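You operate a simulated robot arm through the tools that you are given. There is no shell and no other tool. Be economical: measure what you need, move in short steps, check, and stop when the job is done.

You run a simulated two-armed robot. Do the job below in one go: nothing can be reset, and whatever is moved stays where it is left.

JOB
Fetch the ink bottle from the top of the coder bench and stand it on the shelf of the coder bench. Put the lot tile labelled "Lot 26" from the top of the long table on the spur spot w35 and the lot tile that says "Lot 57" in the grey low bin. Take the teal sleeve and leave it on the top of the line table. Take the grey weight from the top of the long table and put it on the sleeve well. Pick up the grey holder with one hand, pass it to the other hand and put it on the shelf of the line table. The order is free. Set down upright: ink bottle, grey weight, grey holder.

The check looks at the end state, three seconds after you hand in, the way a careful person would. Anything else that was tipped, shoved, dropped, spilled or broken makes it a failure.

ROBOT AND FRAMES
Two 7-joint arms with two-finger grippers on one trunk, on a base that drives. Base frame: it is fixed to the floor where the robot stands at the start and does not move with it; the origin is under the middle of the robot, x ahead of it, y to its left, z up; the surface under the hand at the start is at about z = 721. Lengths are in mm, angles in rad, forces in N, time in s.
The left shoulder is at the start at [78, 151, 888], the right one opposite. With the tool pointing down near the work surface each hand reaches from about 280 to 800 mm from the robot's upright axis, wherever it stands, measured 20 degrees to its own side. Places, roughly: grey holder (20x6x13 cm) [8000, -2800, 900]; grey weight [7000, -2750, 750]; lot tile [6750, -2750, 750]; low bin (24x20x10 cm) [7100, -2500, 900]; shelf of the coder bench [700, 100, 300]; shelf of the line table [9600, -1800, 400]; sleeve well (22x17 cm) [10560, 0, 960]; spur spot W35 (23x19 cm) [4120, -1260, 960]; teal sleeve [7000, -2750, 1000]; top of the line table [9600, -1800, 800]. Payload 2.54 kg a hand.
The TCP of each hand is the grasp point between the finger pads, 30 mm short of the fingertips. In the tool frame z runs along the fingers and y along their closing line. The gripper opens to 116 mm. The gripper's body begins 95 mm behind the TCP.
Orientation is told as [roll, pitch, yaw] about the base's x, y, z axes, in that order, counted from this pose: with the fingers straight down and closing along the base's y, the tool's x points along the base's -x, its y along +y and its z along -z.

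CONTROLS
- The arms move only by the tool apply_moves. It takes "left_moves", "right_moves" or both (then of equal length, played together; a hand with none holds still); each is a list of rows, each a list of 7 numbers: the opening in per cent of the stroke, from 0 (shut) to 100 (fully open), then the shift along the tool's x, y, z in units of 200 mm (1.0 is 200 mm), then the turn, a rotation vector about the tool's x, y, z in units of 45 degrees (1.0 is 45 degrees). In form: [[grip, dx, dy, dz, ax, ay, az], ...]. A call has 1 to 12 rows; each row is the pose to reach, as a shift and turn from the pose commanded when the call began, along the tool's axes at that moment. A call with a number of a shift or a turn outside -1 to 1 is refused whole. A row lasts 0.2 s, in which the tool goes at most 50 mm and 0.15 rad; a call with a longer step from one row to the next is refused whole, and so is a gripper value outside its range. Where a pose cannot be reached the arm comes as near as it can. A force on the tool above 40 N (or 10 N above the force at the start of the call, whichever is more), or a blocked arm, ends the call early, and 0.2 s more pass. Each finger travels about 72 mm/s and halts on what it meets, pressing with about 29 N; the grip force reading is that of the motor and also rises with nothing between the fingers. The clock runs only during rows and for 0.2 s after the last one: add rows that repeat a pose to give the fingers time. The reply holds the time, the measured pose of the TCP, the force on the tool along the base axes, the opening and the grip force, in the units named above and with some noise, with the torque about the TCP (base axes, N m) and any sound that the robot's microphone picked up.
- Cameras (640 x 400 px; columns grow to the right, rows downward): "scene" is now at [160.8, 7.3, 1028.6]; the picture's right is [0.07, -1.00, 0.00], its down [-0.35, -0.03, -0.93] and it looks along [0.93, 0.07, -0.36] (base axes); focal length 214 px, centre (320, 200). "left" rides on the left gripper at [69, 15, -122] in its tool frame; the picture's right is [-0.21, 0.98, 0.00], its down [-0.83, -0.18, -0.53] and it looks along [-0.52, -0.11, 0.85] (tool axes); focal length 251 px, centre (320, 200). "right" rides on the right gripper at [69, -15, -122] in its tool frame; the picture's right is [0.22, 0.98, 0.00], its down [-0.83, 0.18, -0.53] and it looks along [-0.52, 0.11, 0.85] (tool axes); focal length 251 px, centre (320, 200). There is no depth. A picture from a camera that has moved, and an enlarged one, comes with that camera's place and axes in the base frame and with its lens.
- get_image(camera): a new picture of that camera. It takes no simulated time.
- slide_trunk(by): slides the trunk up (or, below 0, down) by that many mm; the arms and the scene camera ride with it, the base frame stays. It gives what a move gives, with no picture.
- steer(legs): drives the robot by 1 to 6 legs, each [ahead, left, turn to the left] in mm, mm and rad, along the robot's own axes; the way and the turn of a leg run together, so that a leg with both is an arc; at most 1500 mm and 3.142 rad a leg. The arms and the cameras ride along, it lands a little off, and it stops where it bumps. It gives what a move gives.
- pan_tilt(pan, tilt): turns the head with the scene camera to pan (to the left, within 1.396 rad either way) and tilt (down, from -0.506 to 1.204), counted from straight ahead of the robot. It gives what a move gives.
- enlarge(camera, box): a new picture of the part [left, top, right, bottom] of that camera's present view, enlarged. It takes no simulated time.
- job_done(): hands the job in; it is judged then, once.

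Go step by step. Nothing tells you exact positions but the pictures and the camera data: compare them with the known pose of the tool, close in by small moves and look again before you grip or let go. The budget is 196 turns and 184 pictures, counting those below and the enlarged ones. Unless the task says otherwise, let go and move clear before handing in.

The tools are called after "Emit:" by a JSON object that holds its "api" and its "payload". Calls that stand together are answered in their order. apply_moves: Moves the arms, as the interface text tells. Its arguments: {"type":"object","properties":{"left_moves":{"type":"array"},"right_moves":{"type":"array"}},"required":[]} The other tools are called the same way: slide_trunk (by) slides the trunk up or down; steer (legs) drives the base; pan_tilt (pan, tilt) turns the head that bears the scene camera; get_image (camera) takes a picture; enlarge (camera, box) takes an enlarged picture of a part of a camera's view; job_done () hands the job in.

At the start:

```text
t: 0.0
left_tool_pos: [333.8, 26.8, 985.9]
left_orientation: [-0.001, 0.001, 0.001]
left_wrist_force: [1.0, 0.8, 0.3]
left_torque: [-0.02, 0.01, 0.0]
left_grip_width: 116.0
left_grip_force: 0.0
right_tool_pos: [421.9, -362.2, 966.2]
right_orientation: [0.0, -0.001, -0.001]
right_wrist_force: [0.3, 0.7, 0.3]
right_torque: [-0.01, 0.0, 0.02]
right_grip_width: 116.1
right_grip_force: 0.1
trunk travel left (down, up): [-125.0, 164.0]
robot x, y, heading: [-1.1, -0.4, -0.002]
head pan, tilt: [0.073, 0.363]
```

scene: 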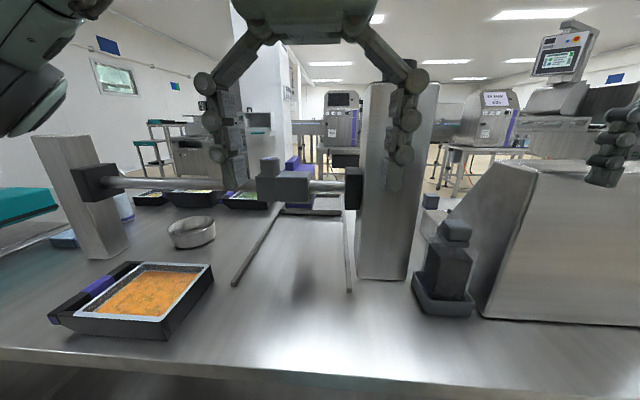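
right: 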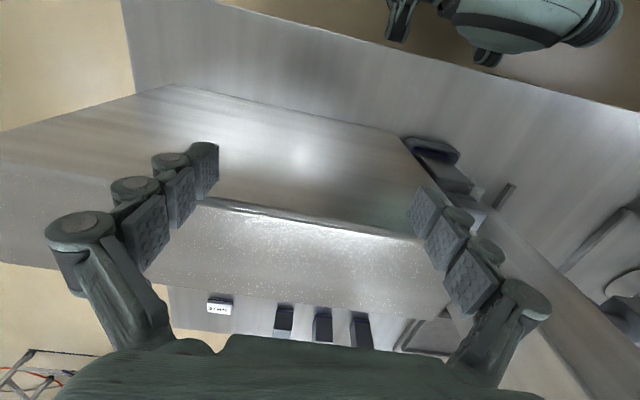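
left: 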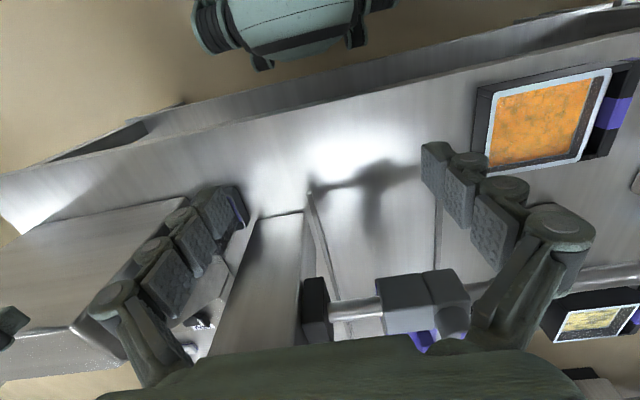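

I stand before the coder bench; a dark bottle-like thing stands in a small tray at the right. I look closer before acting.

Emit:
{"api": "enlarge", "payload": {"camera": "scene", "box": [360, 180, 520, 330]}}

Emit:
{"api": "enlarge", "payload": {"camera": "scene", "box": [0, 150, 360, 375]}}

```text
2.67 times, centred on (440, 255) of scene
camera zoom: at [160.8, 7.3, 1028.6], right [0.07, -1.0, 0.0], down [-0.35, -0.03, -0.93], along [0.93, 0.07, -0.36], focal length 572 px, centre (0, 53)
```

zoom: 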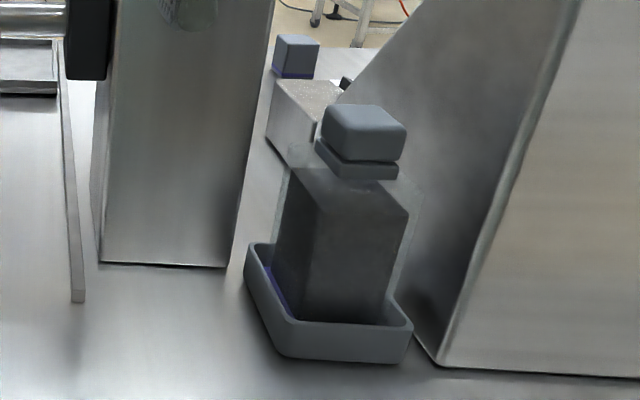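

```text
1.78 times, centred on (180, 262) of scene
camera zoom: at [160.8, 7.3, 1028.6], right [0.07, -1.0, 0.0], down [-0.35, -0.03, -0.93], along [0.93, 0.07, -0.36], focal length 381 px, centre (569, 89)
```

zoom: 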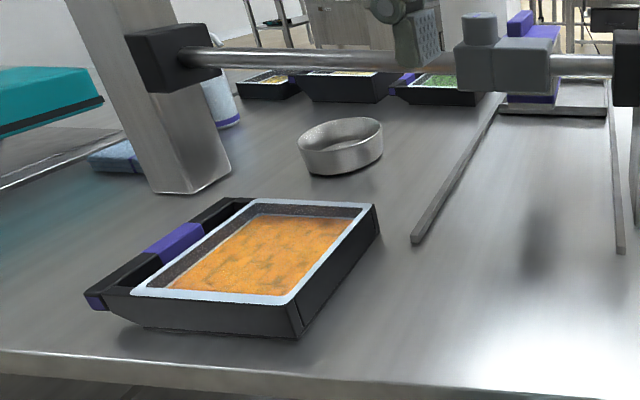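

The ink bottle stands in a small tray near [490, -195]. Next I look down at the bench front to see the shelf.

Emit:
{"api": "pan_tilt", "payload": {"pan": -0.3, "tilt": 1.0}}

Emit:
{"api": "get_image", "payload": {"camera": "scene"}}

```text
t: 1.0
left_tool_pos: [336.9, 27.5, 984.2]
left_orientation: [-0.002, -0.001, 0.017]
left_wrist_force: [59.2, -33.8, -16.3]
left_torque: [4.38, 6.36, 2.59]
left_grip_width: 116.1
left_grip_force: 0.1
right_tool_pos: [421.5, -361.4, 967.2]
right_orientation: [0.0, -0.001, -0.002]
right_wrist_force: [-1.2, 0.1, 0.3]
right_torque: [0.02, 0.03, -0.01]
right_grip_width: 116.1
right_grip_force: 0.0
trunk travel left (down, up): [-125.0, 164.0]
robot x, y, heading: [-0.2, -0.8, -0.001]
head pan, tilt: [-0.3, 1.0]
```

```text
178 pictures are left
camera scene: at [154.3, -10.6, 1003.3], right [-0.13, -0.99, 0.0], down [-0.59, 0.08, -0.8], along [0.79, -0.1, -0.6], focal length 214 px, centre (320, 200)
```

scene: 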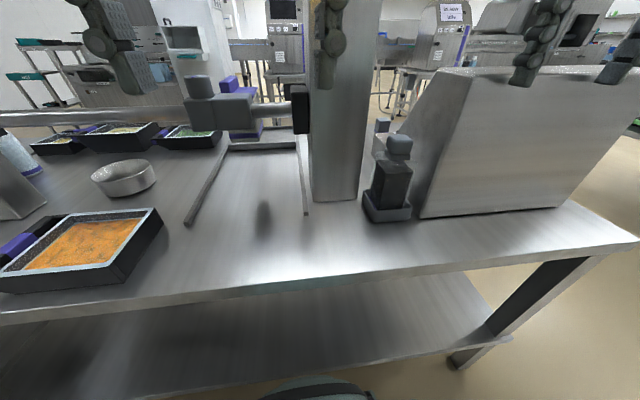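

The left arm blocked the head; I restore the head and shift the left arm aside, and note the bench edge near x=335 and the shelf at z≈300.

Emit:
{"api": "pan_tilt", "payload": {"pan": 0.07, "tilt": 0.36}}

Emit:
{"api": "apply_moves", "payload": {"left_moves": [[100, 0, 0.2, 0, 0, 0, 0], [100, 0, 0.4, 0, 0, 0, 0], [100, 0, 0.6, 0, 0, 0, 0], [100, 0, 0.8, 0, 0, 0, 0], [100, 0, 1.0, 0, 0, 0, 0]]}}

Emit:
{"api": "pan_tilt", "payload": {"pan": -0.35, "tilt": 0.9}}

Emit:
{"api": "get_image", "payload": {"camera": "scene"}}

```text
t: 2.0
left_tool_pos: [332.0, 26.4, 986.4]
left_orientation: [-0.003, -0.001, 0.0]
left_wrist_force: [0.0, -0.1, -0.3]
left_torque: [-0.02, -0.01, -0.01]
left_grip_width: 116.0
left_grip_force: 0.1
right_tool_pos: [422.4, -360.9, 967.1]
right_orientation: [-0.001, 0.0, -0.003]
right_wrist_force: [-0.3, -0.2, -0.9]
right_torque: [0.0, 0.02, -0.01]
right_grip_width: 115.8
right_grip_force: 0.0
trunk travel left (down, up): [-125.0, 164.0]
robot x, y, heading: [-1.5, -0.2, 0.0]
head pan, tilt: [0.07, 0.36]
```

```text
t: 3.2
left_tool_pos: [332.3, 226.6, 985.7]
left_orientation: [-0.002, -0.003, 0.0]
left_wrist_force: [0.5, 0.4, -0.2]
left_torque: [0.0, 0.02, 0.01]
left_grip_width: 115.8
left_grip_force: 0.2
right_tool_pos: [421.9, -362.4, 967.2]
right_orientation: [0.001, 0.0, -0.002]
right_wrist_force: [-0.4, -0.7, -0.8]
right_torque: [0.0, 0.01, 0.02]
right_grip_width: 116.3
right_grip_force: 0.1
trunk travel left (down, up): [-125.0, 164.0]
robot x, y, heading: [-2.5, 2.7, 0.004]
head pan, tilt: [0.07, 0.36]
```

```text
t: 4.2
left_tool_pos: [332.5, 226.6, 986.1]
left_orientation: [-0.001, 0.0, 0.003]
left_wrist_force: [0.7, -0.4, 0.1]
left_torque: [0.04, 0.03, -0.01]
left_grip_width: 116.0
left_grip_force: 0.0
right_tool_pos: [421.4, -360.0, 967.0]
right_orientation: [0.0, -0.001, -0.001]
right_wrist_force: [-0.2, 0.2, 0.0]
right_torque: [0.04, -0.02, -0.01]
right_grip_width: 115.9
right_grip_force: 0.1
trunk travel left (down, up): [-125.0, 164.0]
robot x, y, heading: [2.0, -4.9, 0.0]
head pan, tilt: [-0.351, 0.901]
```

```text
177 pictures are left
camera scene: at [138.9, -25.5, 982.3], right [-0.34, -0.94, 0.0], down [-0.74, 0.27, -0.62], along [0.58, -0.21, -0.78], focal length 214 px, centre (320, 200)
```

scene: 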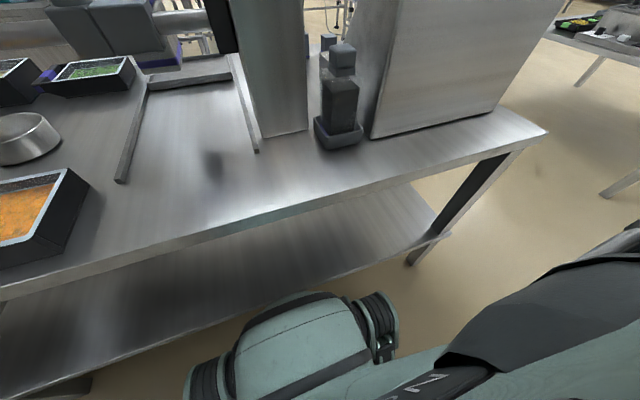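

Free view now. I pitch the right hand forward-looking and bring it in front of the bottle to see it with the hand camera.

Emit:
{"api": "apply_moves", "payload": {"right_moves": [[100, 0.03, 0.08, 0, 0, -0.17, 0], [100, 0.06, 0.16, 0, 0, -0.34, 0], [100, 0.09, 0.24, 0, 0, -0.51, 0], [100, 0.12, 0.32, 0, 0, -0.68, 0], [100, 0.15, 0.4, 0, 0, -0.85, 0], [100, 0.2, 0.5, 0.0, 0, -1.0, 0]]}}

Emit:
{"api": "get_image", "payload": {"camera": "right"}}

Emit:
{"api": "get_image", "payload": {"camera": "scene"}}

```text
t: 5.6
left_tool_pos: [331.5, 227.2, 984.6]
left_orientation: [-0.001, -0.001, 0.001]
left_wrist_force: [0.2, 0.4, -0.2]
left_torque: [0.01, 0.01, 0.02]
left_grip_width: 116.0
left_grip_force: 0.0
right_tool_pos: [382.9, -262.2, 967.6]
right_orientation: [-0.001, -0.789, -0.002]
right_wrist_force: [-0.2, -0.1, 0.1]
right_torque: [0.02, -0.01, 0.01]
right_grip_width: 116.0
right_grip_force: 0.0
trunk travel left (down, up): [-125.0, 164.0]
robot x, y, heading: [-0.8, -2.2, 0.009]
head pan, tilt: [-0.351, 0.901]
```

```text
176 pictures are left
camera right: at [246.8, -275.0, 1004.7], right [-0.15, 0.98, -0.15], down [0.2, 0.18, 0.96], along [0.97, 0.11, -0.23], focal length 251 px, centre (320, 200)
```

right: 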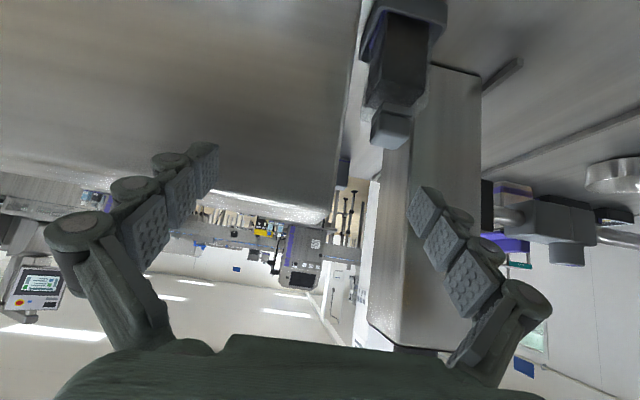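

```text
175 pictures are left
camera scene: at [138.9, -25.5, 982.2], right [-0.34, -0.94, 0.0], down [-0.74, 0.27, -0.62], along [0.58, -0.21, -0.78], focal length 214 px, centre (320, 200)
```

scene: 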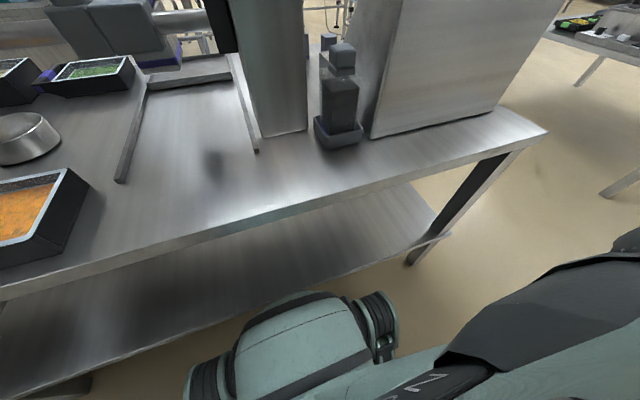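

Emit:
{"api": "enlarge", "payload": {"camera": "right", "box": [320, 0, 480, 160]}}

Emit:
{"api": "enlarge", "payload": {"camera": "scene", "box": [290, 20, 400, 160]}}

```text
2.50 times, centred on (400, 80) of right
camera zoom: at [246.8, -275.0, 1004.7], right [-0.15, 0.98, -0.15], down [0.2, 0.18, 0.96], along [0.97, 0.11, -0.23], focal length 629 px, centre (120, 500)
```

zoom: 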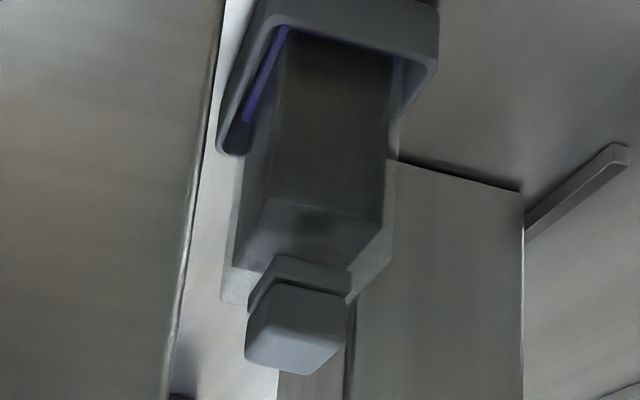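

```text
2.86 times, centred on (345, 90) of scene
camera zoom: at [138.9, -25.5, 982.2], right [-0.34, -0.94, 0.0], down [-0.74, 0.27, -0.62], along [0.58, -0.21, -0.78], focal length 613 px, centre (249, 514)
```

zoom: 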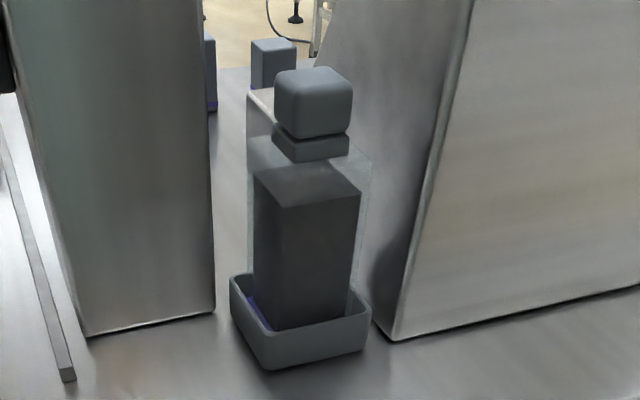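

Cap of the bottle is about 42 mm wide around [481, -186, 862], aligned with the base axes. I bring the right hand nearly level in front of it with the fingers partly open.

Emit:
{"api": "apply_moves", "payload": {"right_moves": [[80, 0.05, 0.06, 0.02, 0, -0.141, 0], [65, 0.1, 0.12, 0.05, 0, -0.282, 0], [65, 0.15, 0.19, 0.07, 0, -0.423, 0], [65, 0.21, 0.25, 0.1, 0, -0.565, 0], [65, 0.26, 0.32, 0.13, 0, -0.706, 0], [65, 0.318, 0.38, 0.156, 0, -0.847, 0], [65, 0.318, 0.38, 0.156, 0, -0.847, 0]]}}

Emit:
{"api": "get_image", "payload": {"camera": "right"}}

Emit:
{"api": "get_image", "payload": {"camera": "scene"}}

```text
t: 7.1
left_tool_pos: [331.2, 225.9, 986.0]
left_orientation: [0.001, -0.005, 0.002]
left_wrist_force: [-0.9, -0.2, 0.8]
left_torque: [0.03, -0.05, -0.02]
left_grip_width: 116.2
left_grip_force: 0.2
right_tool_pos: [499.6, -195.1, 1027.3]
right_orientation: [0.376, -1.343, -0.592]
right_wrist_force: [0.0, -0.3, -0.1]
right_torque: [0.0, -0.01, 0.04]
right_grip_width: 75.1
right_grip_force: 0.1
right hand out of reach, approached as far as the arm can: row 1, 2, 3, 4, 5, 6, 7
trunk travel left (down, up): [-125.0, 164.0]
robot x, y, heading: [1.1, -0.5, 0.0]
head pan, tilt: [-0.351, 0.901]
stopped in row 7 (right hand): the arm was blocked; the commanded pose is now the measured one
```

```text
172 pictures are left
camera right: at [367.8, -174.9, 983.9], right [0.18, 0.98, -0.13], down [-0.32, 0.18, 0.93], along [0.93, -0.12, 0.34], focal length 251 px, centre (320, 200)
```

right: 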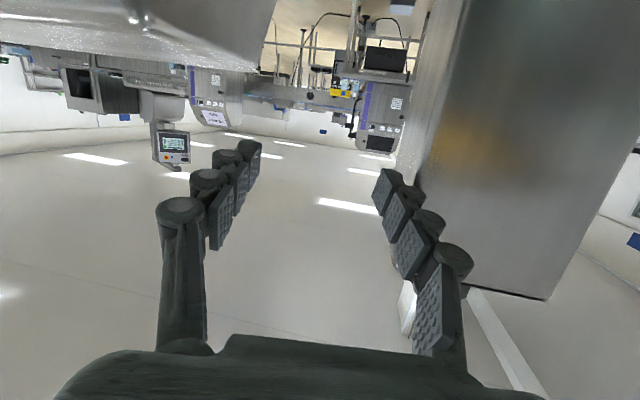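

```text
171 pictures are left
camera scene: at [129.9, 1.1, 968.2], right [0.02, -1.0, 0.0], down [-0.89, -0.02, -0.45], along [0.45, 0.01, -0.89], focal length 214 px, centre (320, 200)
```

scene: 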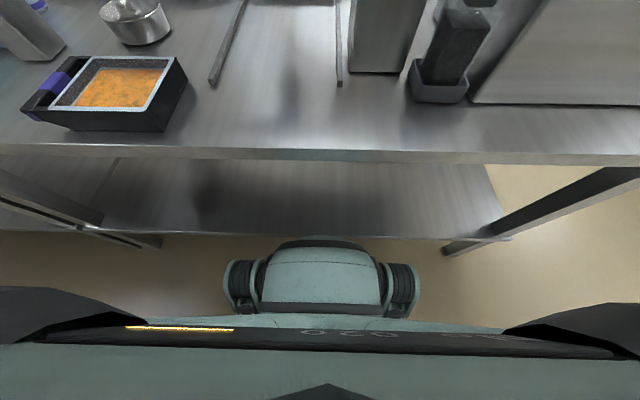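

The arm is too folded this close, so I drive back 250 mm and look again.

Emit:
{"api": "steer", "payload": {"legs": [[-250, 0, 0]]}}

Emit:
{"api": "pan_tilt", "payload": {"pan": -0.3, "tilt": 0.6}}

Emit:
{"api": "get_image", "payload": {"camera": "scene"}}

```text
t: 9.0
left_tool_pos: [82.0, 227.7, 985.0]
left_orientation: [-0.001, -0.001, 0.002]
left_wrist_force: [1.0, -0.6, 0.3]
left_torque: [-0.03, -0.01, 0.02]
left_grip_width: 116.1
left_grip_force: 0.0
right_tool_pos: [251.1, -192.8, 1027.0]
right_orientation: [0.358, -1.345, -0.578]
right_wrist_force: [0.2, 0.0, 0.6]
right_torque: [0.01, 0.01, -0.01]
right_grip_width: 75.4
right_grip_force: 0.0
trunk travel left (down, up): [-125.0, 164.0]
robot x, y, heading: [-250.8, 1.2, -0.004]
head pan, tilt: [-0.351, 0.901]
```

```text
t: 9.8
left_tool_pos: [81.3, 225.5, 986.0]
left_orientation: [-0.002, 0.0, 0.002]
left_wrist_force: [-0.3, 0.5, 0.1]
left_torque: [0.0, -0.02, 0.01]
left_grip_width: 115.9
left_grip_force: 0.0
right_tool_pos: [251.6, -194.0, 1026.0]
right_orientation: [0.357, -1.347, -0.575]
right_wrist_force: [-0.3, -0.4, 0.7]
right_torque: [0.0, -0.01, -0.02]
right_grip_width: 75.4
right_grip_force: 0.1
trunk travel left (down, up): [-125.0, 164.0]
robot x, y, heading: [-250.5, 4.7, 0.001]
head pan, tilt: [-0.3, 0.6]
```

```text
170 pictures are left
camera scene: at [-98.0, -25.8, 1006.9], right [-0.3, -0.96, 0.0], down [-0.54, 0.17, -0.82], along [0.79, -0.24, -0.57], focal length 214 px, centre (320, 200)
```

scene: 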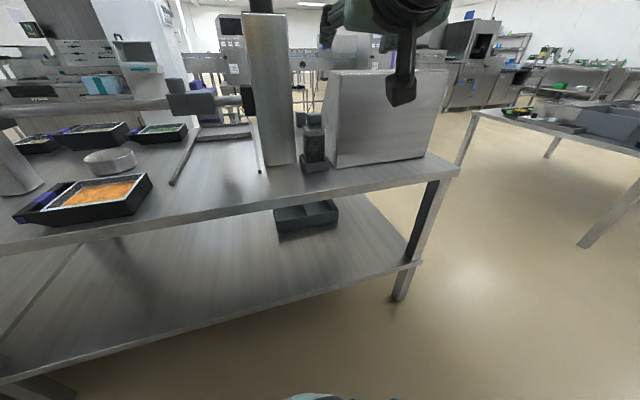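

A tray sits deeper on the shelf; the front right of the shelf is free. Now I square the right hand and place it in front of the cap.

Emit:
{"api": "apply_moves", "payload": {"right_moves": [[65, 0.126, 0.017, 0.118, -0.053, -0.02, -0.029], [65, 0.252, 0.035, 0.236, -0.106, -0.041, -0.058], [65, 0.378, 0.052, 0.353, -0.16, -0.061, -0.086], [65, 0.504, 0.07, 0.471, -0.213, -0.082, -0.115], [65, 0.63, 0.087, 0.589, -0.266, -0.102, -0.144], [65, 0.63, 0.087, 0.589, -0.266, -0.102, -0.144]]}}

Emit:
{"api": "get_image", "payload": {"camera": "right"}}

Emit:
{"api": "get_image", "payload": {"camera": "scene"}}

```text
t: 11.2
left_tool_pos: [82.0, 227.5, 984.6]
left_orientation: [-0.002, -0.001, 0.002]
left_wrist_force: [0.1, 0.2, 0.2]
left_torque: [0.01, 0.03, -0.03]
left_grip_width: 116.1
left_grip_force: 0.1
right_tool_pos: [344.1, -185.9, 880.1]
right_orientation: [0.014, -1.448, -0.015]
right_wrist_force: [-0.1, 0.0, -0.2]
right_torque: [0.05, 0.02, 0.01]
right_grip_width: 75.4
right_grip_force: 0.0
trunk travel left (down, up): [-125.0, 164.0]
robot x, y, heading: [-250.3, -1.4, 0.003]
head pan, tilt: [-0.3, 0.6]
```

```text
169 pictures are left
camera right: at [214.7, -199.0, 826.8], right [-0.03, 0.98, -0.21], down [-0.43, 0.18, 0.88], along [0.9, 0.11, 0.42], focal length 251 px, centre (320, 200)
```

right: 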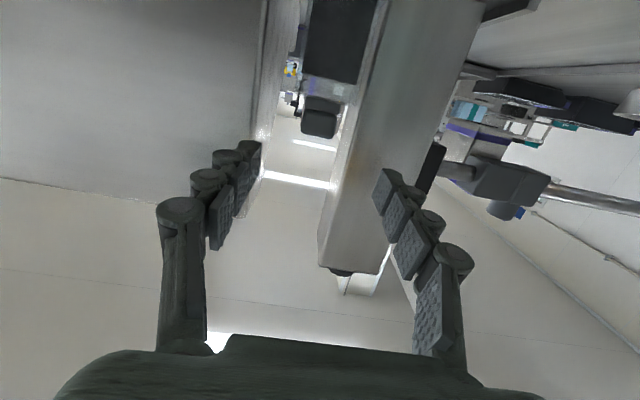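

```text
168 pictures are left
camera scene: at [-97.9, -25.9, 1007.0], right [-0.3, -0.96, 0.0], down [-0.54, 0.17, -0.82], along [0.79, -0.24, -0.57], focal length 214 px, centre (320, 200)
```

scene: 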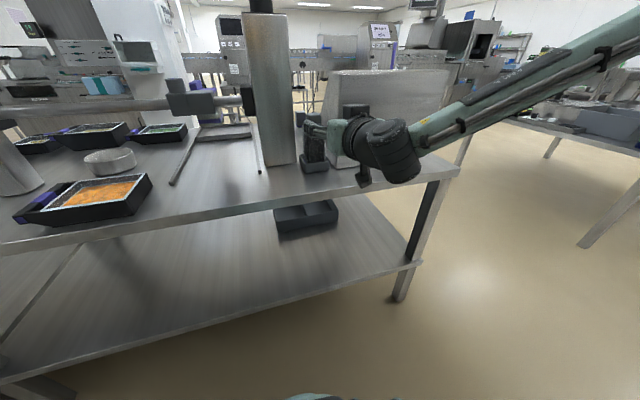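

The cap is straight ahead (about [481, -186, 860]). I advance along the tool, 100 mm first.

Emit:
{"api": "apply_moves", "payload": {"right_moves": [[65, 0, 0, 0.17, 0, 0, 0], [65, 0, 0, 0.34, 0, 0, 0], [65, 0, 0, 0.5, 0, 0, 0]]}}

Emit:
{"api": "get_image", "payload": {"camera": "right"}}

Emit:
{"api": "enlarge", "payload": {"camera": "scene", "box": [260, 80, 400, 190]}}

```text
t: 12.0
left_tool_pos: [82.1, 227.2, 986.0]
left_orientation: [0.0, 0.0, 0.003]
left_wrist_force: [-1.1, 0.6, 0.0]
left_torque: [-0.02, 0.01, 0.0]
left_grip_width: 116.0
left_grip_force: 0.0
right_tool_pos: [444.2, -185.3, 868.7]
right_orientation: [0.009, -1.451, -0.009]
right_wrist_force: [-0.4, 0.9, 0.9]
right_torque: [-0.03, 0.03, 0.0]
right_grip_width: 75.7
right_grip_force: 0.0
trunk travel left (down, up): [-125.0, 164.0]
robot x, y, heading: [-252.9, -0.1, 0.0]
head pan, tilt: [-0.3, 0.6]
```

```text
167 pictures are left
camera right: at [313.3, -198.6, 814.6], right [-0.02, 0.98, -0.21], down [-0.43, 0.18, 0.88], along [0.9, 0.11, 0.42], focal length 251 px, centre (320, 200)
```

right: 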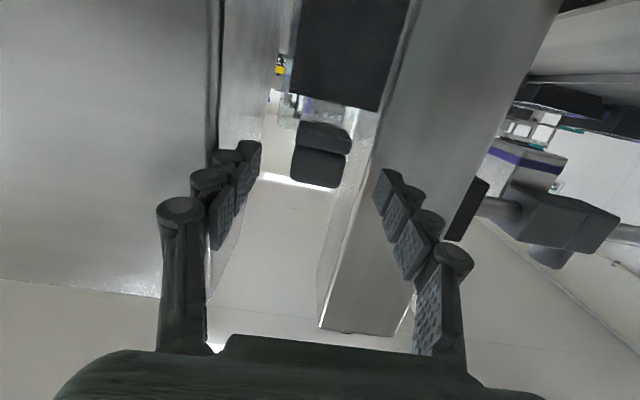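

```text
3.64 times, centred on (330, 135) of scene
camera zoom: at [-97.9, -25.8, 1007.0], right [-0.3, -0.96, 0.0], down [-0.54, 0.17, -0.82], along [0.79, -0.24, -0.57], focal length 780 px, centre (284, 436)
```

zoom: 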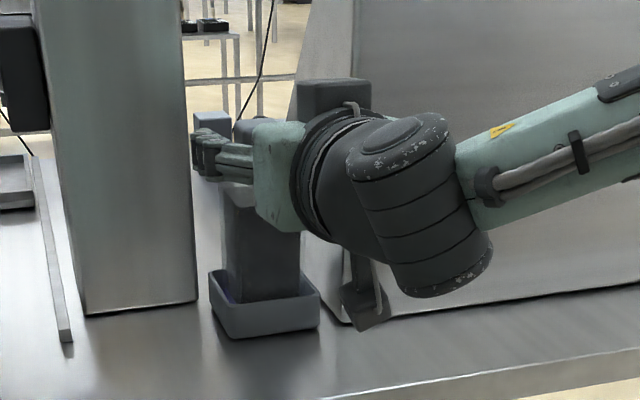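

Alignment looks good; I advance the last 36 mm and close on the cap.

Emit:
{"api": "apply_moves", "payload": {"right_moves": [[65, 0, 0, 0.09, 0, 0, 0], [65, 0.005, 0, 0.18, 0, 0, 0]]}}

Emit:
{"api": "get_image", "payload": {"camera": "right"}}

```text
t: 12.6
left_tool_pos: [82.6, 227.5, 986.3]
left_orientation: [-0.002, 0.001, 0.003]
left_wrist_force: [0.2, 0.5, 0.4]
left_torque: [0.02, 0.0, 0.04]
left_grip_width: 115.9
left_grip_force: 0.0
right_tool_pos: [479.8, -183.8, 862.4]
right_orientation: [0.01, -1.449, -0.012]
right_wrist_force: [-0.6, 0.7, 0.2]
right_torque: [0.03, -0.04, -0.01]
right_grip_width: 74.9
right_grip_force: 0.0
trunk travel left (down, up): [-125.0, 164.0]
robot x, y, heading: [-251.6, 0.1, -0.003]
head pan, tilt: [-0.3, 0.6]
```

```text
165 pictures are left
camera right: at [349.7, -198.7, 808.7], right [-0.03, 0.98, -0.21], down [-0.43, 0.18, 0.89], along [0.9, 0.11, 0.41], focal length 251 px, centre (320, 200)
```

right: 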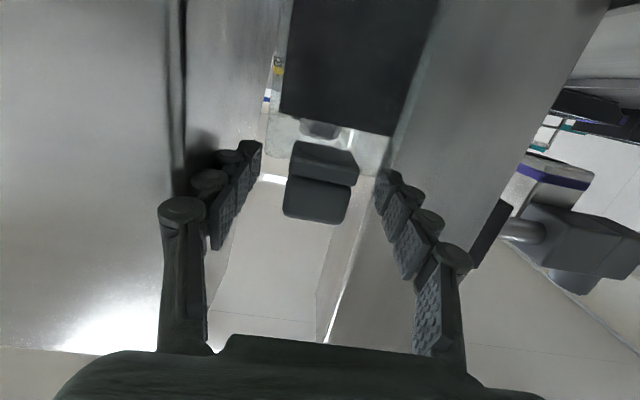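

Emit:
{"api": "apply_moves", "payload": {"right_moves": [[65, -0.025, -0.01, 0.035, 0, 0, 0], [30, -0.025, -0.01, 0.035, 0, 0, 0], [20, -0.025, -0.01, 0.035, 0, 0, 0], [20, -0.025, -0.01, 0.035, 0, 0, 0], [20, -0.025, -0.01, 0.035, 0, 0, 0]]}}

Emit:
{"api": "get_image", "payload": {"camera": "right"}}

```text
t: 13.8
left_tool_pos: [82.1, 226.7, 985.9]
left_orientation: [-0.002, -0.001, 0.0]
left_wrist_force: [-0.4, 0.1, 0.7]
left_torque: [0.02, -0.01, -0.02]
left_grip_width: 116.1
left_grip_force: 0.0
right_tool_pos: [487.8, -188.9, 866.3]
right_orientation: [0.013, -1.448, -0.014]
right_wrist_force: [-0.2, -0.2, 0.4]
right_torque: [-0.02, 0.01, -0.02]
right_grip_width: 31.2
right_grip_force: 29.0
trunk travel left (down, up): [-125.0, 164.0]
robot x, y, heading: [-252.0, -0.5, -0.003]
head pan, tilt: [-0.3, 0.6]
heard: snap
```

```text
164 pictures are left
camera right: at [357.5, -201.0, 813.3], right [-0.02, 0.98, -0.21], down [-0.43, 0.18, 0.89], along [0.9, 0.11, 0.41], focal length 251 px, centre (320, 200)
```

right: 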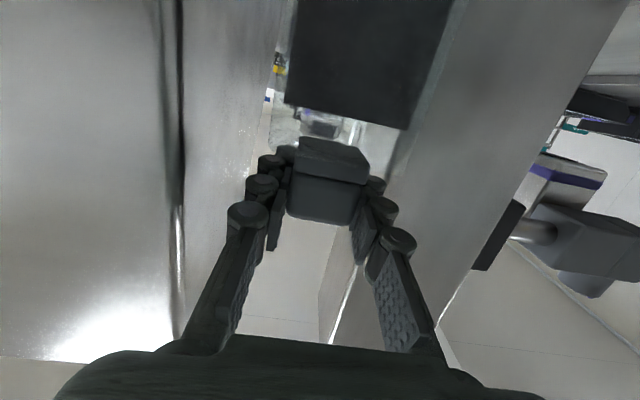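

Gripped at 31 mm (a snap was heard). I lift a little and check that the whole bottle comes along.

Emit:
{"api": "apply_moves", "payload": {"right_moves": [[20, -0.05, 0, -0.006, 0, 0, 0], [20, -0.1, 0, -0.012, 0, 0, 0], [20, -0.15, 0, -0.018, 0, 0, 0]]}}

Emit:
{"api": "get_image", "payload": {"camera": "right"}}

Emit:
{"api": "enlarge", "payload": {"camera": "scene", "box": [260, 80, 400, 190]}}

```text
t: 14.6
left_tool_pos: [82.1, 228.0, 985.3]
left_orientation: [-0.001, 0.0, 0.002]
left_wrist_force: [0.1, 0.6, 0.3]
left_torque: [-0.03, 0.0, 0.02]
left_grip_width: 115.8
left_grip_force: 0.0
right_tool_pos: [488.6, -186.7, 896.9]
right_orientation: [0.017, -1.448, -0.015]
right_wrist_force: [-0.8, -0.1, -0.9]
right_torque: [0.01, 0.01, 0.02]
right_grip_width: 31.4
right_grip_force: 29.0
trunk travel left (down, up): [-125.0, 164.0]
robot x, y, heading: [-247.9, 0.7, -0.0]
head pan, tilt: [-0.3, 0.6]
```

```text
163 pictures are left
camera right: at [357.7, -201.0, 843.8], right [-0.02, 0.98, -0.21], down [-0.43, 0.18, 0.89], along [0.9, 0.11, 0.42], focal length 251 px, centre (320, 200)
```

right: 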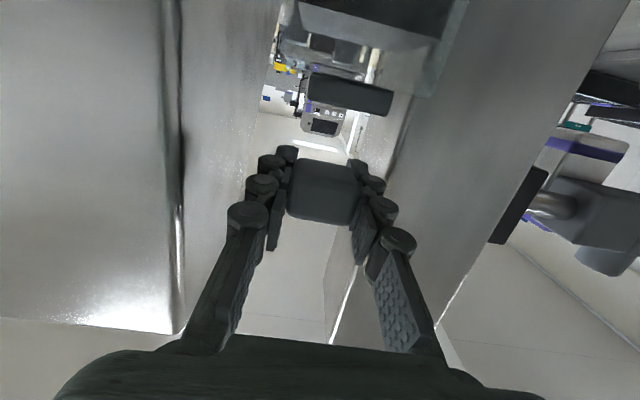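

```text
3.64 times, centred on (330, 135) of scene
camera zoom: at [-98.0, -25.8, 1007.0], right [-0.3, -0.96, 0.0], down [-0.54, 0.17, -0.83], along [0.79, -0.24, -0.56], focal length 780 px, centre (284, 436)
```

zoom: 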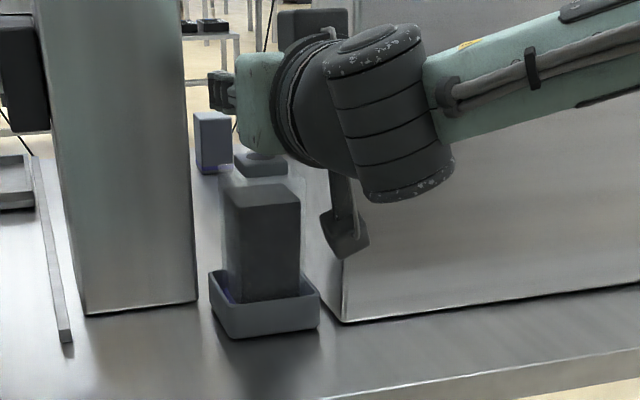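

The cap came off in the hand: the bottle must be held by its body. I lower the cap back exactly where it sat and press it on lightly.

Emit:
{"api": "apply_moves", "payload": {"right_moves": [[20, 0.05, 0, 0.006, 0, 0, 0], [20, 0.1, 0, 0.012, 0, 0, 0], [20, 0.15, 0, 0.018, 0, 0, 0], [20, 0.16, 0, 0.018, 0, 0, 0]]}}

Emit:
{"api": "get_image", "payload": {"camera": "right"}}

Emit:
{"api": "enlarge", "payload": {"camera": "scene", "box": [260, 80, 400, 190]}}

```text
t: 15.6
left_tool_pos: [81.2, 227.9, 986.1]
left_orientation: [-0.001, -0.002, 0.003]
left_wrist_force: [-0.7, 0.4, -0.1]
left_torque: [0.0, 0.01, 0.02]
left_grip_width: 115.6
left_grip_force: 0.0
right_tool_pos: [486.5, -187.3, 866.2]
right_orientation: [0.012, -1.451, -0.015]
right_wrist_force: [0.5, 0.9, 2.8]
right_torque: [0.02, 0.05, -0.04]
right_grip_width: 31.3
right_grip_force: 28.5
trunk travel left (down, up): [-125.0, 164.0]
robot x, y, heading: [-252.7, -1.3, 0.005]
head pan, tilt: [-0.3, 0.6]
```

```text
161 pictures are left
camera right: at [357.6, -201.1, 812.5], right [-0.02, 0.98, -0.21], down [-0.43, 0.18, 0.88], along [0.9, 0.11, 0.42], focal length 251 px, centre (320, 200)
```

right: 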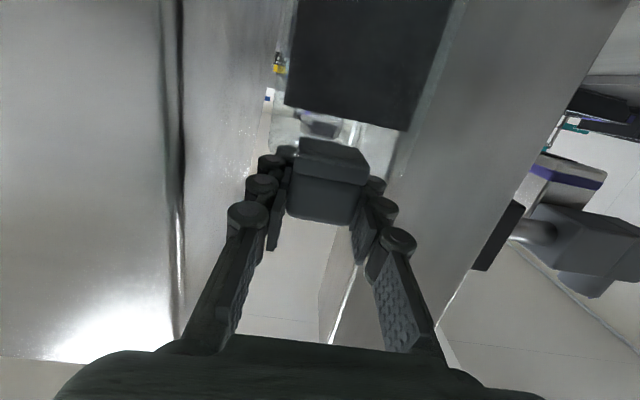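

```text
3.64 times, centred on (330, 135) of scene
camera zoom: at [-98.2, -25.7, 1007.1], right [-0.3, -0.96, 0.0], down [-0.54, 0.17, -0.83], along [0.79, -0.24, -0.56], focal length 780 px, centre (284, 436)
```

zoom: 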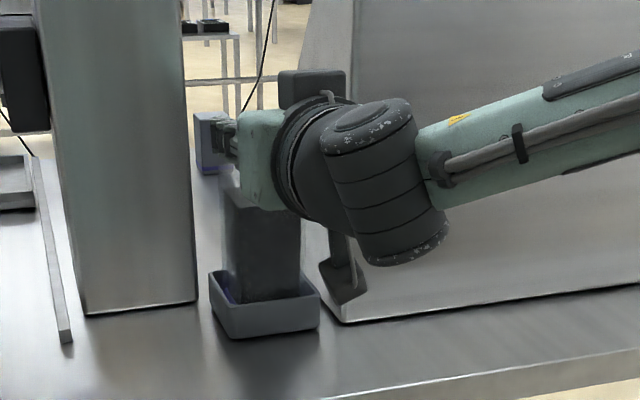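

The cap is seated back; I press down a few millimetres to snap it on.

Emit:
{"api": "apply_moves", "payload": {"right_moves": [[20, 0.01, 0, 0, 0, 0, 0], [20, 0.02, 0, 0, 0, 0, 0], [20, 0.03, 0, 0, 0, 0, 0]]}}

```text
t: 16.4
left_tool_pos: [80.9, 227.0, 987.4]
left_orientation: [0.0, -0.002, 0.002]
left_wrist_force: [-0.8, -0.7, 1.0]
left_torque: [0.02, 0.0, -0.05]
left_grip_width: 116.1
left_grip_force: 0.2
right_tool_pos: [486.9, -187.2, 865.8]
right_orientation: [0.01, -1.461, -0.014]
right_wrist_force: [6.4, 0.1, 23.4]
right_torque: [-0.04, 0.08, 0.0]
right_grip_width: 31.5
right_grip_force: 28.9
trunk travel left (down, up): [-125.0, 164.0]
robot x, y, heading: [-249.1, 0.6, 0.003]
head pan, tilt: [-0.3, 0.6]
```

Emit:
{"api": "apply_moves", "payload": {"right_moves": [[20, 0.008, 0, 0, 0, 0, 0], [20, 0.014, 0, 0, 0, 0, 0], [20, 0.014, 0, 0, 0, 0, 0]]}}

```text
t: 17.2
left_tool_pos: [80.0, 227.5, 986.6]
left_orientation: [0.0, -0.003, 0.002]
left_wrist_force: [-0.1, -0.2, 0.3]
left_torque: [-0.01, 0.03, 0.05]
left_grip_width: 115.8
left_grip_force: 0.1
right_tool_pos: [485.6, -187.3, 865.2]
right_orientation: [0.016, -1.464, -0.014]
right_wrist_force: [7.2, -4.2, 31.6]
right_torque: [-0.12, 0.09, -0.02]
right_grip_width: 31.4
right_grip_force: 29.3
trunk travel left (down, up): [-125.0, 164.0]
robot x, y, heading: [-254.2, -1.6, -0.0]
head pan, tilt: [-0.3, 0.6]
```

No click, so the cap rests by gravity or is seated. I relieve the pressure, open, and back straight out.

Emit:
{"api": "apply_moves", "payload": {"right_moves": [[20, -0.02, 0, 0, 0, 0, 0], [20, -0.044, 0, 0, 0, 0, 0], [40, -0.044, 0, 0, 0, 0, 0], [65, -0.044, 0, 0, 0, 0, 0], [65, -0.044, 0, 0, 0, 0, 0], [65, -0.044, 0, -0.2, 0, 0, 0], [65, -0.044, 0, -0.4, 0, 0, 0], [65, -0.044, 0, -0.6, 0, 0, 0], [65, -0.044, 0, -0.8, 0, 0, 0]]}}

Emit:
{"api": "get_image", "payload": {"camera": "right"}}

Emit:
{"api": "enlarge", "payload": {"camera": "scene", "box": [260, 80, 400, 190]}}

```text
t: 19.2
left_tool_pos: [81.8, 227.7, 985.7]
left_orientation: [-0.002, -0.001, 0.002]
left_wrist_force: [-0.3, 0.5, 0.9]
left_torque: [0.02, -0.02, -0.03]
left_grip_width: 115.9
left_grip_force: 0.0
right_tool_pos: [327.5, -188.7, 884.2]
right_orientation: [0.009, -1.452, -0.01]
right_wrist_force: [0.0, 0.6, 0.1]
right_torque: [0.01, -0.02, -0.03]
right_grip_width: 75.6
right_grip_force: 0.0
trunk travel left (down, up): [-125.0, 164.0]
robot x, y, heading: [-250.2, -3.2, 0.0]
head pan, tilt: [-0.3, 0.6]
heard: snap
```

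```text
159 pictures are left
camera right: at [198.4, -200.4, 831.0], right [-0.02, 0.98, -0.21], down [-0.43, 0.18, 0.88], along [0.9, 0.11, 0.42], focal length 251 px, centre (320, 200)
```

right: 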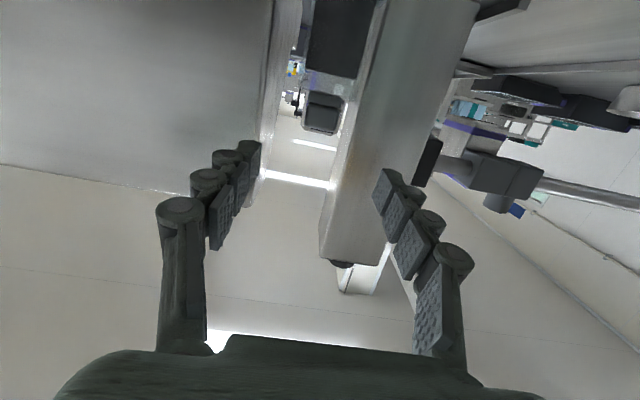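

```text
3.64 times, centred on (330, 135) of scene
camera zoom: at [-98.1, -25.8, 1007.0], right [-0.3, -0.96, 0.0], down [-0.54, 0.17, -0.83], along [0.79, -0.24, -0.56], focal length 780 px, centre (284, 436)
```

zoom: 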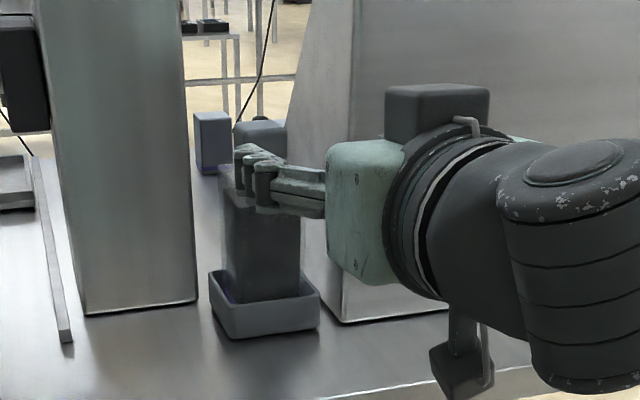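

A second snap on release suggests the cap clicked back on. Now I set the hand for the body: pitch about -1.2 and lower.

Emit:
{"api": "apply_moves", "payload": {"right_moves": [[75, 0.05, 0, 0.04, 0, 0.16, 0], [75, 0.155, 0.005, 0.1, 0, 0.318, 0], [75, 0.155, 0.005, 0.1, 0, 0.318, 0]]}}

Emit:
{"api": "enlarge", "payload": {"camera": "right", "box": [220, 0, 420, 140]}}

Emit:
{"api": "enlarge", "payload": {"camera": "scene", "box": [260, 80, 400, 190]}}

```text
t: 20.0
left_tool_pos: [81.7, 227.5, 985.8]
left_orientation: [-0.001, 0.001, 0.002]
left_wrist_force: [-0.1, -0.8, 0.3]
left_torque: [0.01, 0.0, -0.05]
left_grip_width: 115.9
left_grip_force: 0.1
right_tool_pos: [345.0, -186.2, 849.9]
right_orientation: [0.006, -1.197, -0.005]
right_wrist_force: [-0.1, -0.6, -0.2]
right_torque: [0.01, 0.03, -0.01]
right_grip_width: 87.3
right_grip_force: 0.0
trunk travel left (down, up): [-125.0, 164.0]
robot x, y, heading: [-251.1, 2.7, -0.008]
head pan, tilt: [-0.3, 0.6]
```

```text
2.86 times, centred on (320, 70) of right
camera zoom: at [205.7, -199.8, 831.4], right [-0.08, 0.98, -0.2], down [-0.2, 0.18, 0.96], along [0.98, 0.11, 0.18], focal length 718 px, centre (320, 571)
```

zoom: 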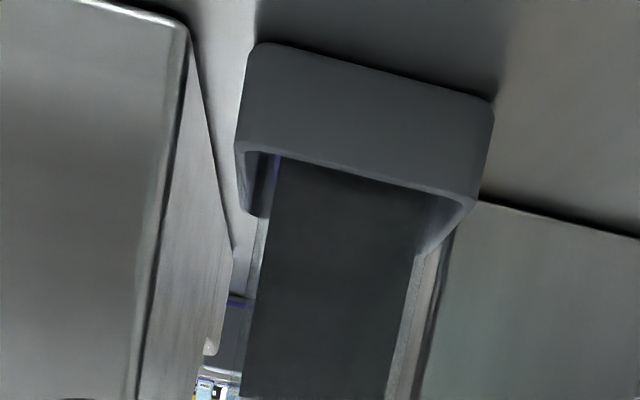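

```text
3.64 times, centred on (330, 135) of scene
camera zoom: at [-98.0, -25.8, 1007.0], right [-0.3, -0.96, 0.0], down [-0.54, 0.17, -0.83], along [0.79, -0.24, -0.56], focal length 780 px, centre (284, 436)
```

zoom: 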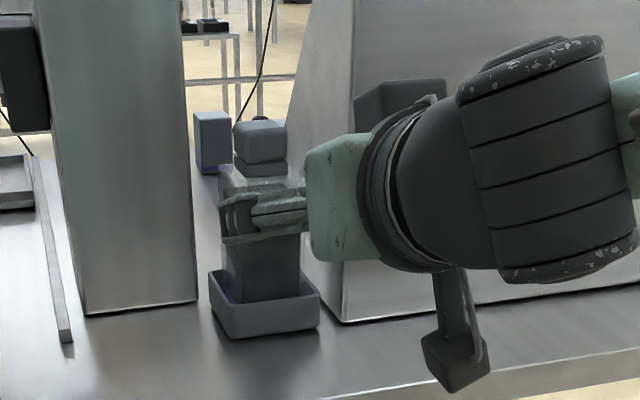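

Body is about 62 mm wide, centred y≈-187, with ~25 mm to the machine on the right. I advance along the tool axis with a 78 mm opening.

Emit:
{"api": "apply_moves", "payload": {"right_moves": [[67, 0, 0, 0.15, 0, 0, 0], [67, 0, 0, 0.3, 0, 0, 0], [67, 0, 0, 0.45, 0, 0, 0]]}}

Emit:
{"api": "get_image", "payload": {"camera": "right"}}

Emit:
{"api": "enlarge", "payload": {"camera": "scene", "box": [260, 80, 400, 190]}}

```text
t: 20.8
left_tool_pos: [82.1, 228.5, 984.6]
left_orientation: [-0.002, 0.001, 0.001]
left_wrist_force: [0.3, -0.4, -1.2]
left_torque: [-0.03, 0.0, -0.01]
left_grip_width: 115.7
left_grip_force: 0.0
right_tool_pos: [429.4, -188.3, 818.3]
right_orientation: [0.005, -1.198, -0.005]
right_wrist_force: [0.4, -0.1, -0.6]
right_torque: [-0.01, 0.0, 0.02]
right_grip_width: 77.7
right_grip_force: 0.1
trunk travel left (down, up): [-125.0, 164.0]
robot x, y, heading: [-248.1, -1.4, 0.003]
head pan, tilt: [-0.3, 0.6]
```

```text
155 pictures are left
camera right: at [290.5, -200.3, 798.1], right [-0.08, 0.98, -0.2], down [-0.2, 0.18, 0.96], along [0.98, 0.11, 0.18], focal length 251 px, centre (320, 200)
```

right: 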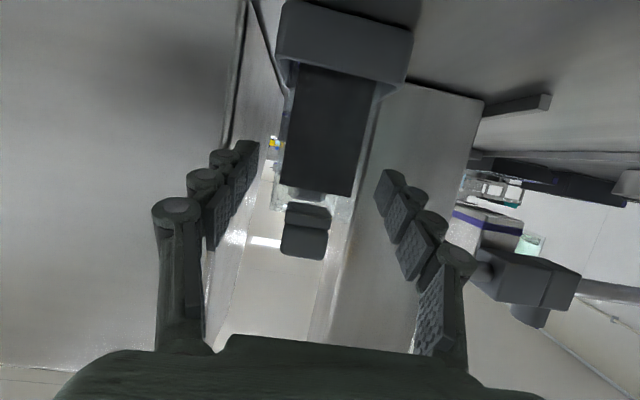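

```text
3.64 times, centred on (330, 135) of scene
camera zoom: at [-97.9, -25.8, 1007.0], right [-0.3, -0.96, 0.0], down [-0.54, 0.17, -0.82], along [0.79, -0.24, -0.57], focal length 780 px, centre (284, 436)
```

zoom: 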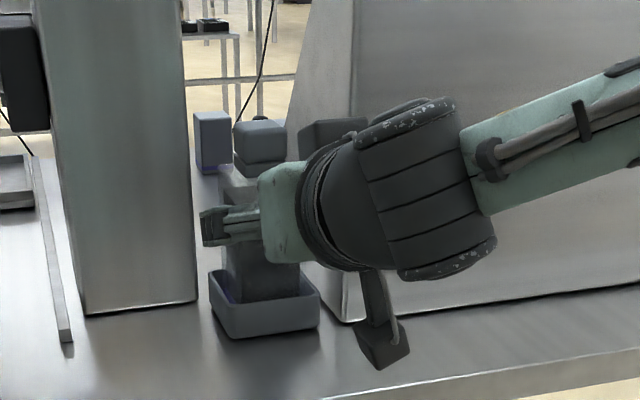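

Emit:
{"api": "apply_moves", "payload": {"right_moves": [[62, 0, 0.008, 0, 0, 0, 0], [62, 0, 0.008, 0, 0, 0, 0], [62, 0, 0.008, 0.1, 0, 0, 0]]}}

Emit:
{"api": "get_image", "payload": {"camera": "right"}}

```text
t: 21.6
left_tool_pos: [81.9, 226.1, 985.2]
left_orientation: [-0.003, 0.0, 0.001]
left_wrist_force: [-0.6, 0.0, -0.4]
left_torque: [0.03, 0.01, 0.0]
left_grip_width: 116.0
left_grip_force: 0.0
right_tool_pos: [448.4, -185.4, 811.8]
right_orientation: [0.005, -1.199, -0.005]
right_wrist_force: [1.1, -0.6, 0.7]
right_torque: [-0.04, 0.0, -0.04]
right_grip_width: 71.7
right_grip_force: 0.1
trunk travel left (down, up): [-125.0, 164.0]
robot x, y, heading: [-247.1, -1.9, 0.0]
head pan, tilt: [-0.3, 0.6]
```

```text
153 pictures are left
camera right: at [308.6, -198.8, 791.6], right [-0.08, 0.98, -0.2], down [-0.2, 0.18, 0.96], along [0.98, 0.11, 0.18], focal length 251 px, centre (320, 200)
```

right: 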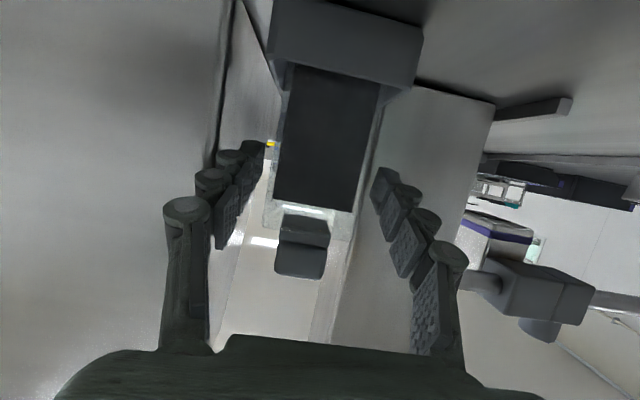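

Emit:
{"api": "enlarge", "payload": {"camera": "right", "box": [220, 60, 420, 240]}}

```text
2.22 times, centred on (320, 150) of right
camera zoom: at [308.6, -198.8, 791.6], right [-0.08, 0.98, -0.2], down [-0.2, 0.18, 0.96], along [0.98, 0.11, 0.18], focal length 559 px, centre (320, 311)
```

zoom: 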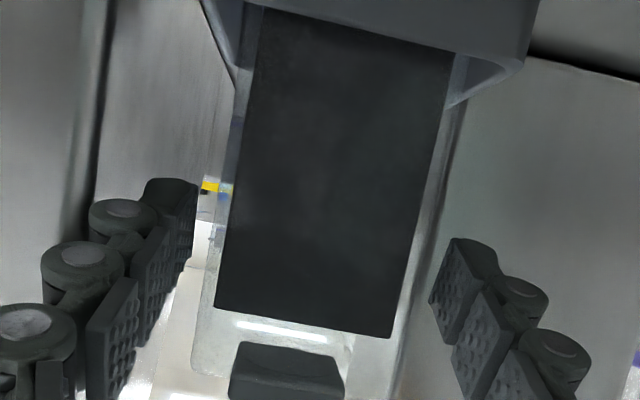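

Centred. I advance the remaining 38 mm and close on the body.

Emit:
{"api": "apply_moves", "payload": {"right_moves": [[62, 0, 0, 0.1, 0, 0, 0], [62, 0, 0, 0.19, 0, 0, 0], [40, 0, 0, 0.19, 0, 0, 0], [35, 0, 0, 0.19, 0, 0, 0], [35, 0, 0, 0.19, 0, 0, 0]]}}

Emit:
{"api": "get_image", "payload": {"camera": "right"}}

```text
t: 22.8
left_tool_pos: [81.3, 227.5, 985.3]
left_orientation: [-0.001, 0.001, 0.001]
left_wrist_force: [0.1, 0.7, 0.8]
left_torque: [-0.02, -0.02, 0.0]
left_grip_width: 116.1
left_grip_force: 0.0
right_tool_pos: [483.8, -184.5, 797.1]
right_orientation: [0.003, -1.2, -0.005]
right_wrist_force: [1.3, 0.3, 0.3]
right_torque: [0.01, -0.11, -0.02]
right_grip_width: 55.6
right_grip_force: 29.4
trunk travel left (down, up): [-125.0, 164.0]
robot x, y, heading: [-251.1, -1.1, 0.003]
head pan, tilt: [-0.3, 0.6]
```

```text
151 pictures are left
camera right: at [344.0, -198.3, 777.9], right [-0.08, 0.98, -0.2], down [-0.2, 0.18, 0.96], along [0.98, 0.11, 0.18], focal length 251 px, centre (320, 200)
```

right: 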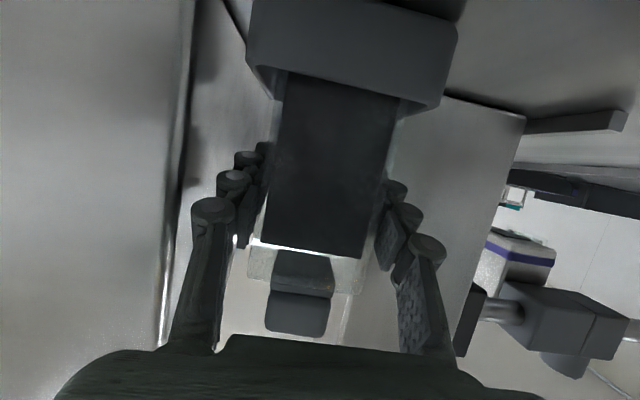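

Held at 55.6 mm. I lift it straight up out of the tray.

Emit:
{"api": "apply_moves", "payload": {"right_moves": [[35, -0.07, 0, -0.027, 0, 0, 0], [35, -0.14, 0, -0.054, 0, 0, 0], [35, -0.21, 0, -0.082, 0, 0, 0], [35, -0.28, 0, -0.109, 0, 0, 0]]}}

Emit:
{"api": "get_image", "payload": {"camera": "right"}}

Emit:
{"api": "enlarge", "payload": {"camera": "scene", "box": [260, 50, 400, 190]}}

```text
t: 23.8
left_tool_pos: [81.6, 227.3, 985.4]
left_orientation: [-0.002, 0.0, 0.002]
left_wrist_force: [-0.4, -0.7, 0.0]
left_torque: [-0.04, -0.02, 0.01]
left_grip_width: 115.8
left_grip_force: 0.1
right_tool_pos: [482.3, -184.7, 858.0]
right_orientation: [0.005, -1.199, -0.005]
right_wrist_force: [-0.2, 0.3, -3.9]
right_torque: [0.03, -0.01, 0.0]
right_grip_width: 55.3
right_grip_force: 29.2
trunk travel left (down, up): [-125.0, 164.0]
robot x, y, heading: [-248.1, 2.0, -0.001]
head pan, tilt: [-0.3, 0.6]
```

```text
150 pictures are left
camera right: at [343.6, -198.6, 837.6], right [-0.08, 0.98, -0.2], down [-0.2, 0.18, 0.96], along [0.98, 0.11, 0.18], focal length 251 px, centre (320, 200)
```

right: 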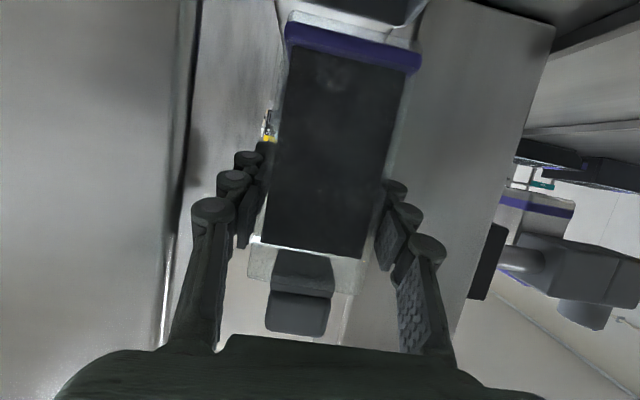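

```text
2.86 times, centred on (330, 120) of scene
camera zoom: at [-97.8, -25.9, 1006.9], right [-0.3, -0.96, 0.0], down [-0.54, 0.17, -0.82], along [0.79, -0.24, -0.57], focal length 613 px, centre (291, 429)
```

zoom: 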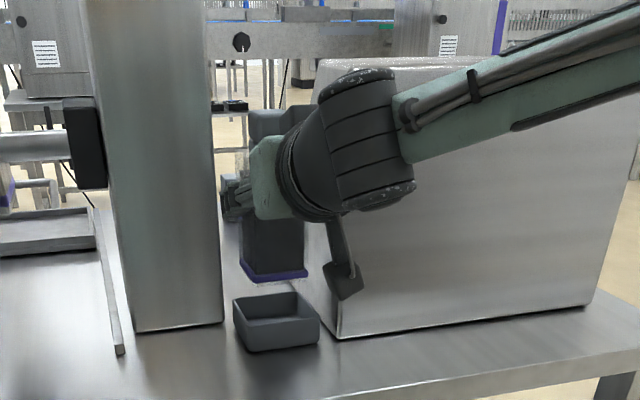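

The bottle is up with its cap on. I back the base away 300 mm and lower the trunk.

Emit:
{"api": "steer", "payload": {"legs": [[-300, 0, 0]]}}

Emit:
{"api": "slide_trunk", "payload": {"by": -125}}

Emit:
{"api": "get_image", "payload": {"camera": "scene"}}

```text
t: 25.8
left_tool_pos: [-216.4, 226.6, 985.3]
left_orientation: [-0.002, -0.001, 0.003]
left_wrist_force: [0.1, 1.5, 0.5]
left_torque: [0.01, -0.01, -0.03]
left_grip_width: 116.0
left_grip_force: 0.2
right_tool_pos: [184.5, -185.2, 856.8]
right_orientation: [0.004, -1.199, -0.006]
right_wrist_force: [0.0, -0.1, -3.6]
right_torque: [0.0, -0.01, 0.0]
right_grip_width: 55.4
right_grip_force: 29.0
trunk travel left (down, up): [-125.0, 164.0]
robot x, y, heading: [-545.6, 2.0, -0.001]
head pan, tilt: [-0.3, 0.6]
```

```text
t: 27.3
left_tool_pos: [-215.1, 228.1, 859.6]
left_orientation: [-0.001, 0.002, 0.001]
left_wrist_force: [0.1, -0.3, 1.5]
left_torque: [0.01, 0.02, 0.01]
left_grip_width: 116.0
left_grip_force: 0.0
right_tool_pos: [184.4, -184.9, 733.1]
right_orientation: [0.002, -1.198, -0.005]
right_wrist_force: [0.1, 0.4, -3.3]
right_torque: [0.02, -0.04, 0.0]
right_grip_width: 55.3
right_grip_force: 29.3
trunk travel left (down, up): [0.0, 289.0]
robot x, y, heading: [-548.6, -2.9, 0.0]
head pan, tilt: [-0.3, 0.6]
```

```text
148 pictures are left
camera scene: at [-395.3, -26.0, 882.0], right [-0.3, -0.96, 0.0], down [-0.54, 0.17, -0.82], along [0.79, -0.24, -0.57], focal length 214 px, centre (320, 200)
```

scene: 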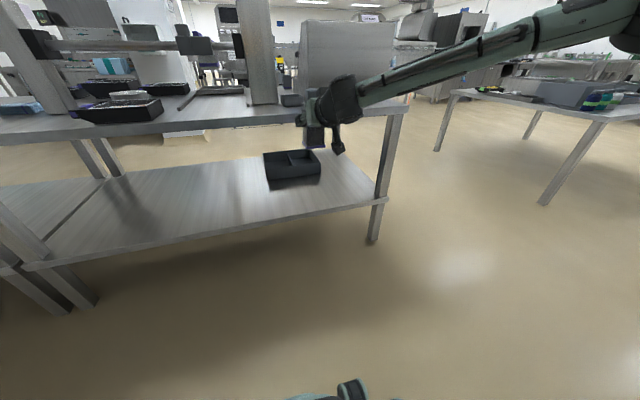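

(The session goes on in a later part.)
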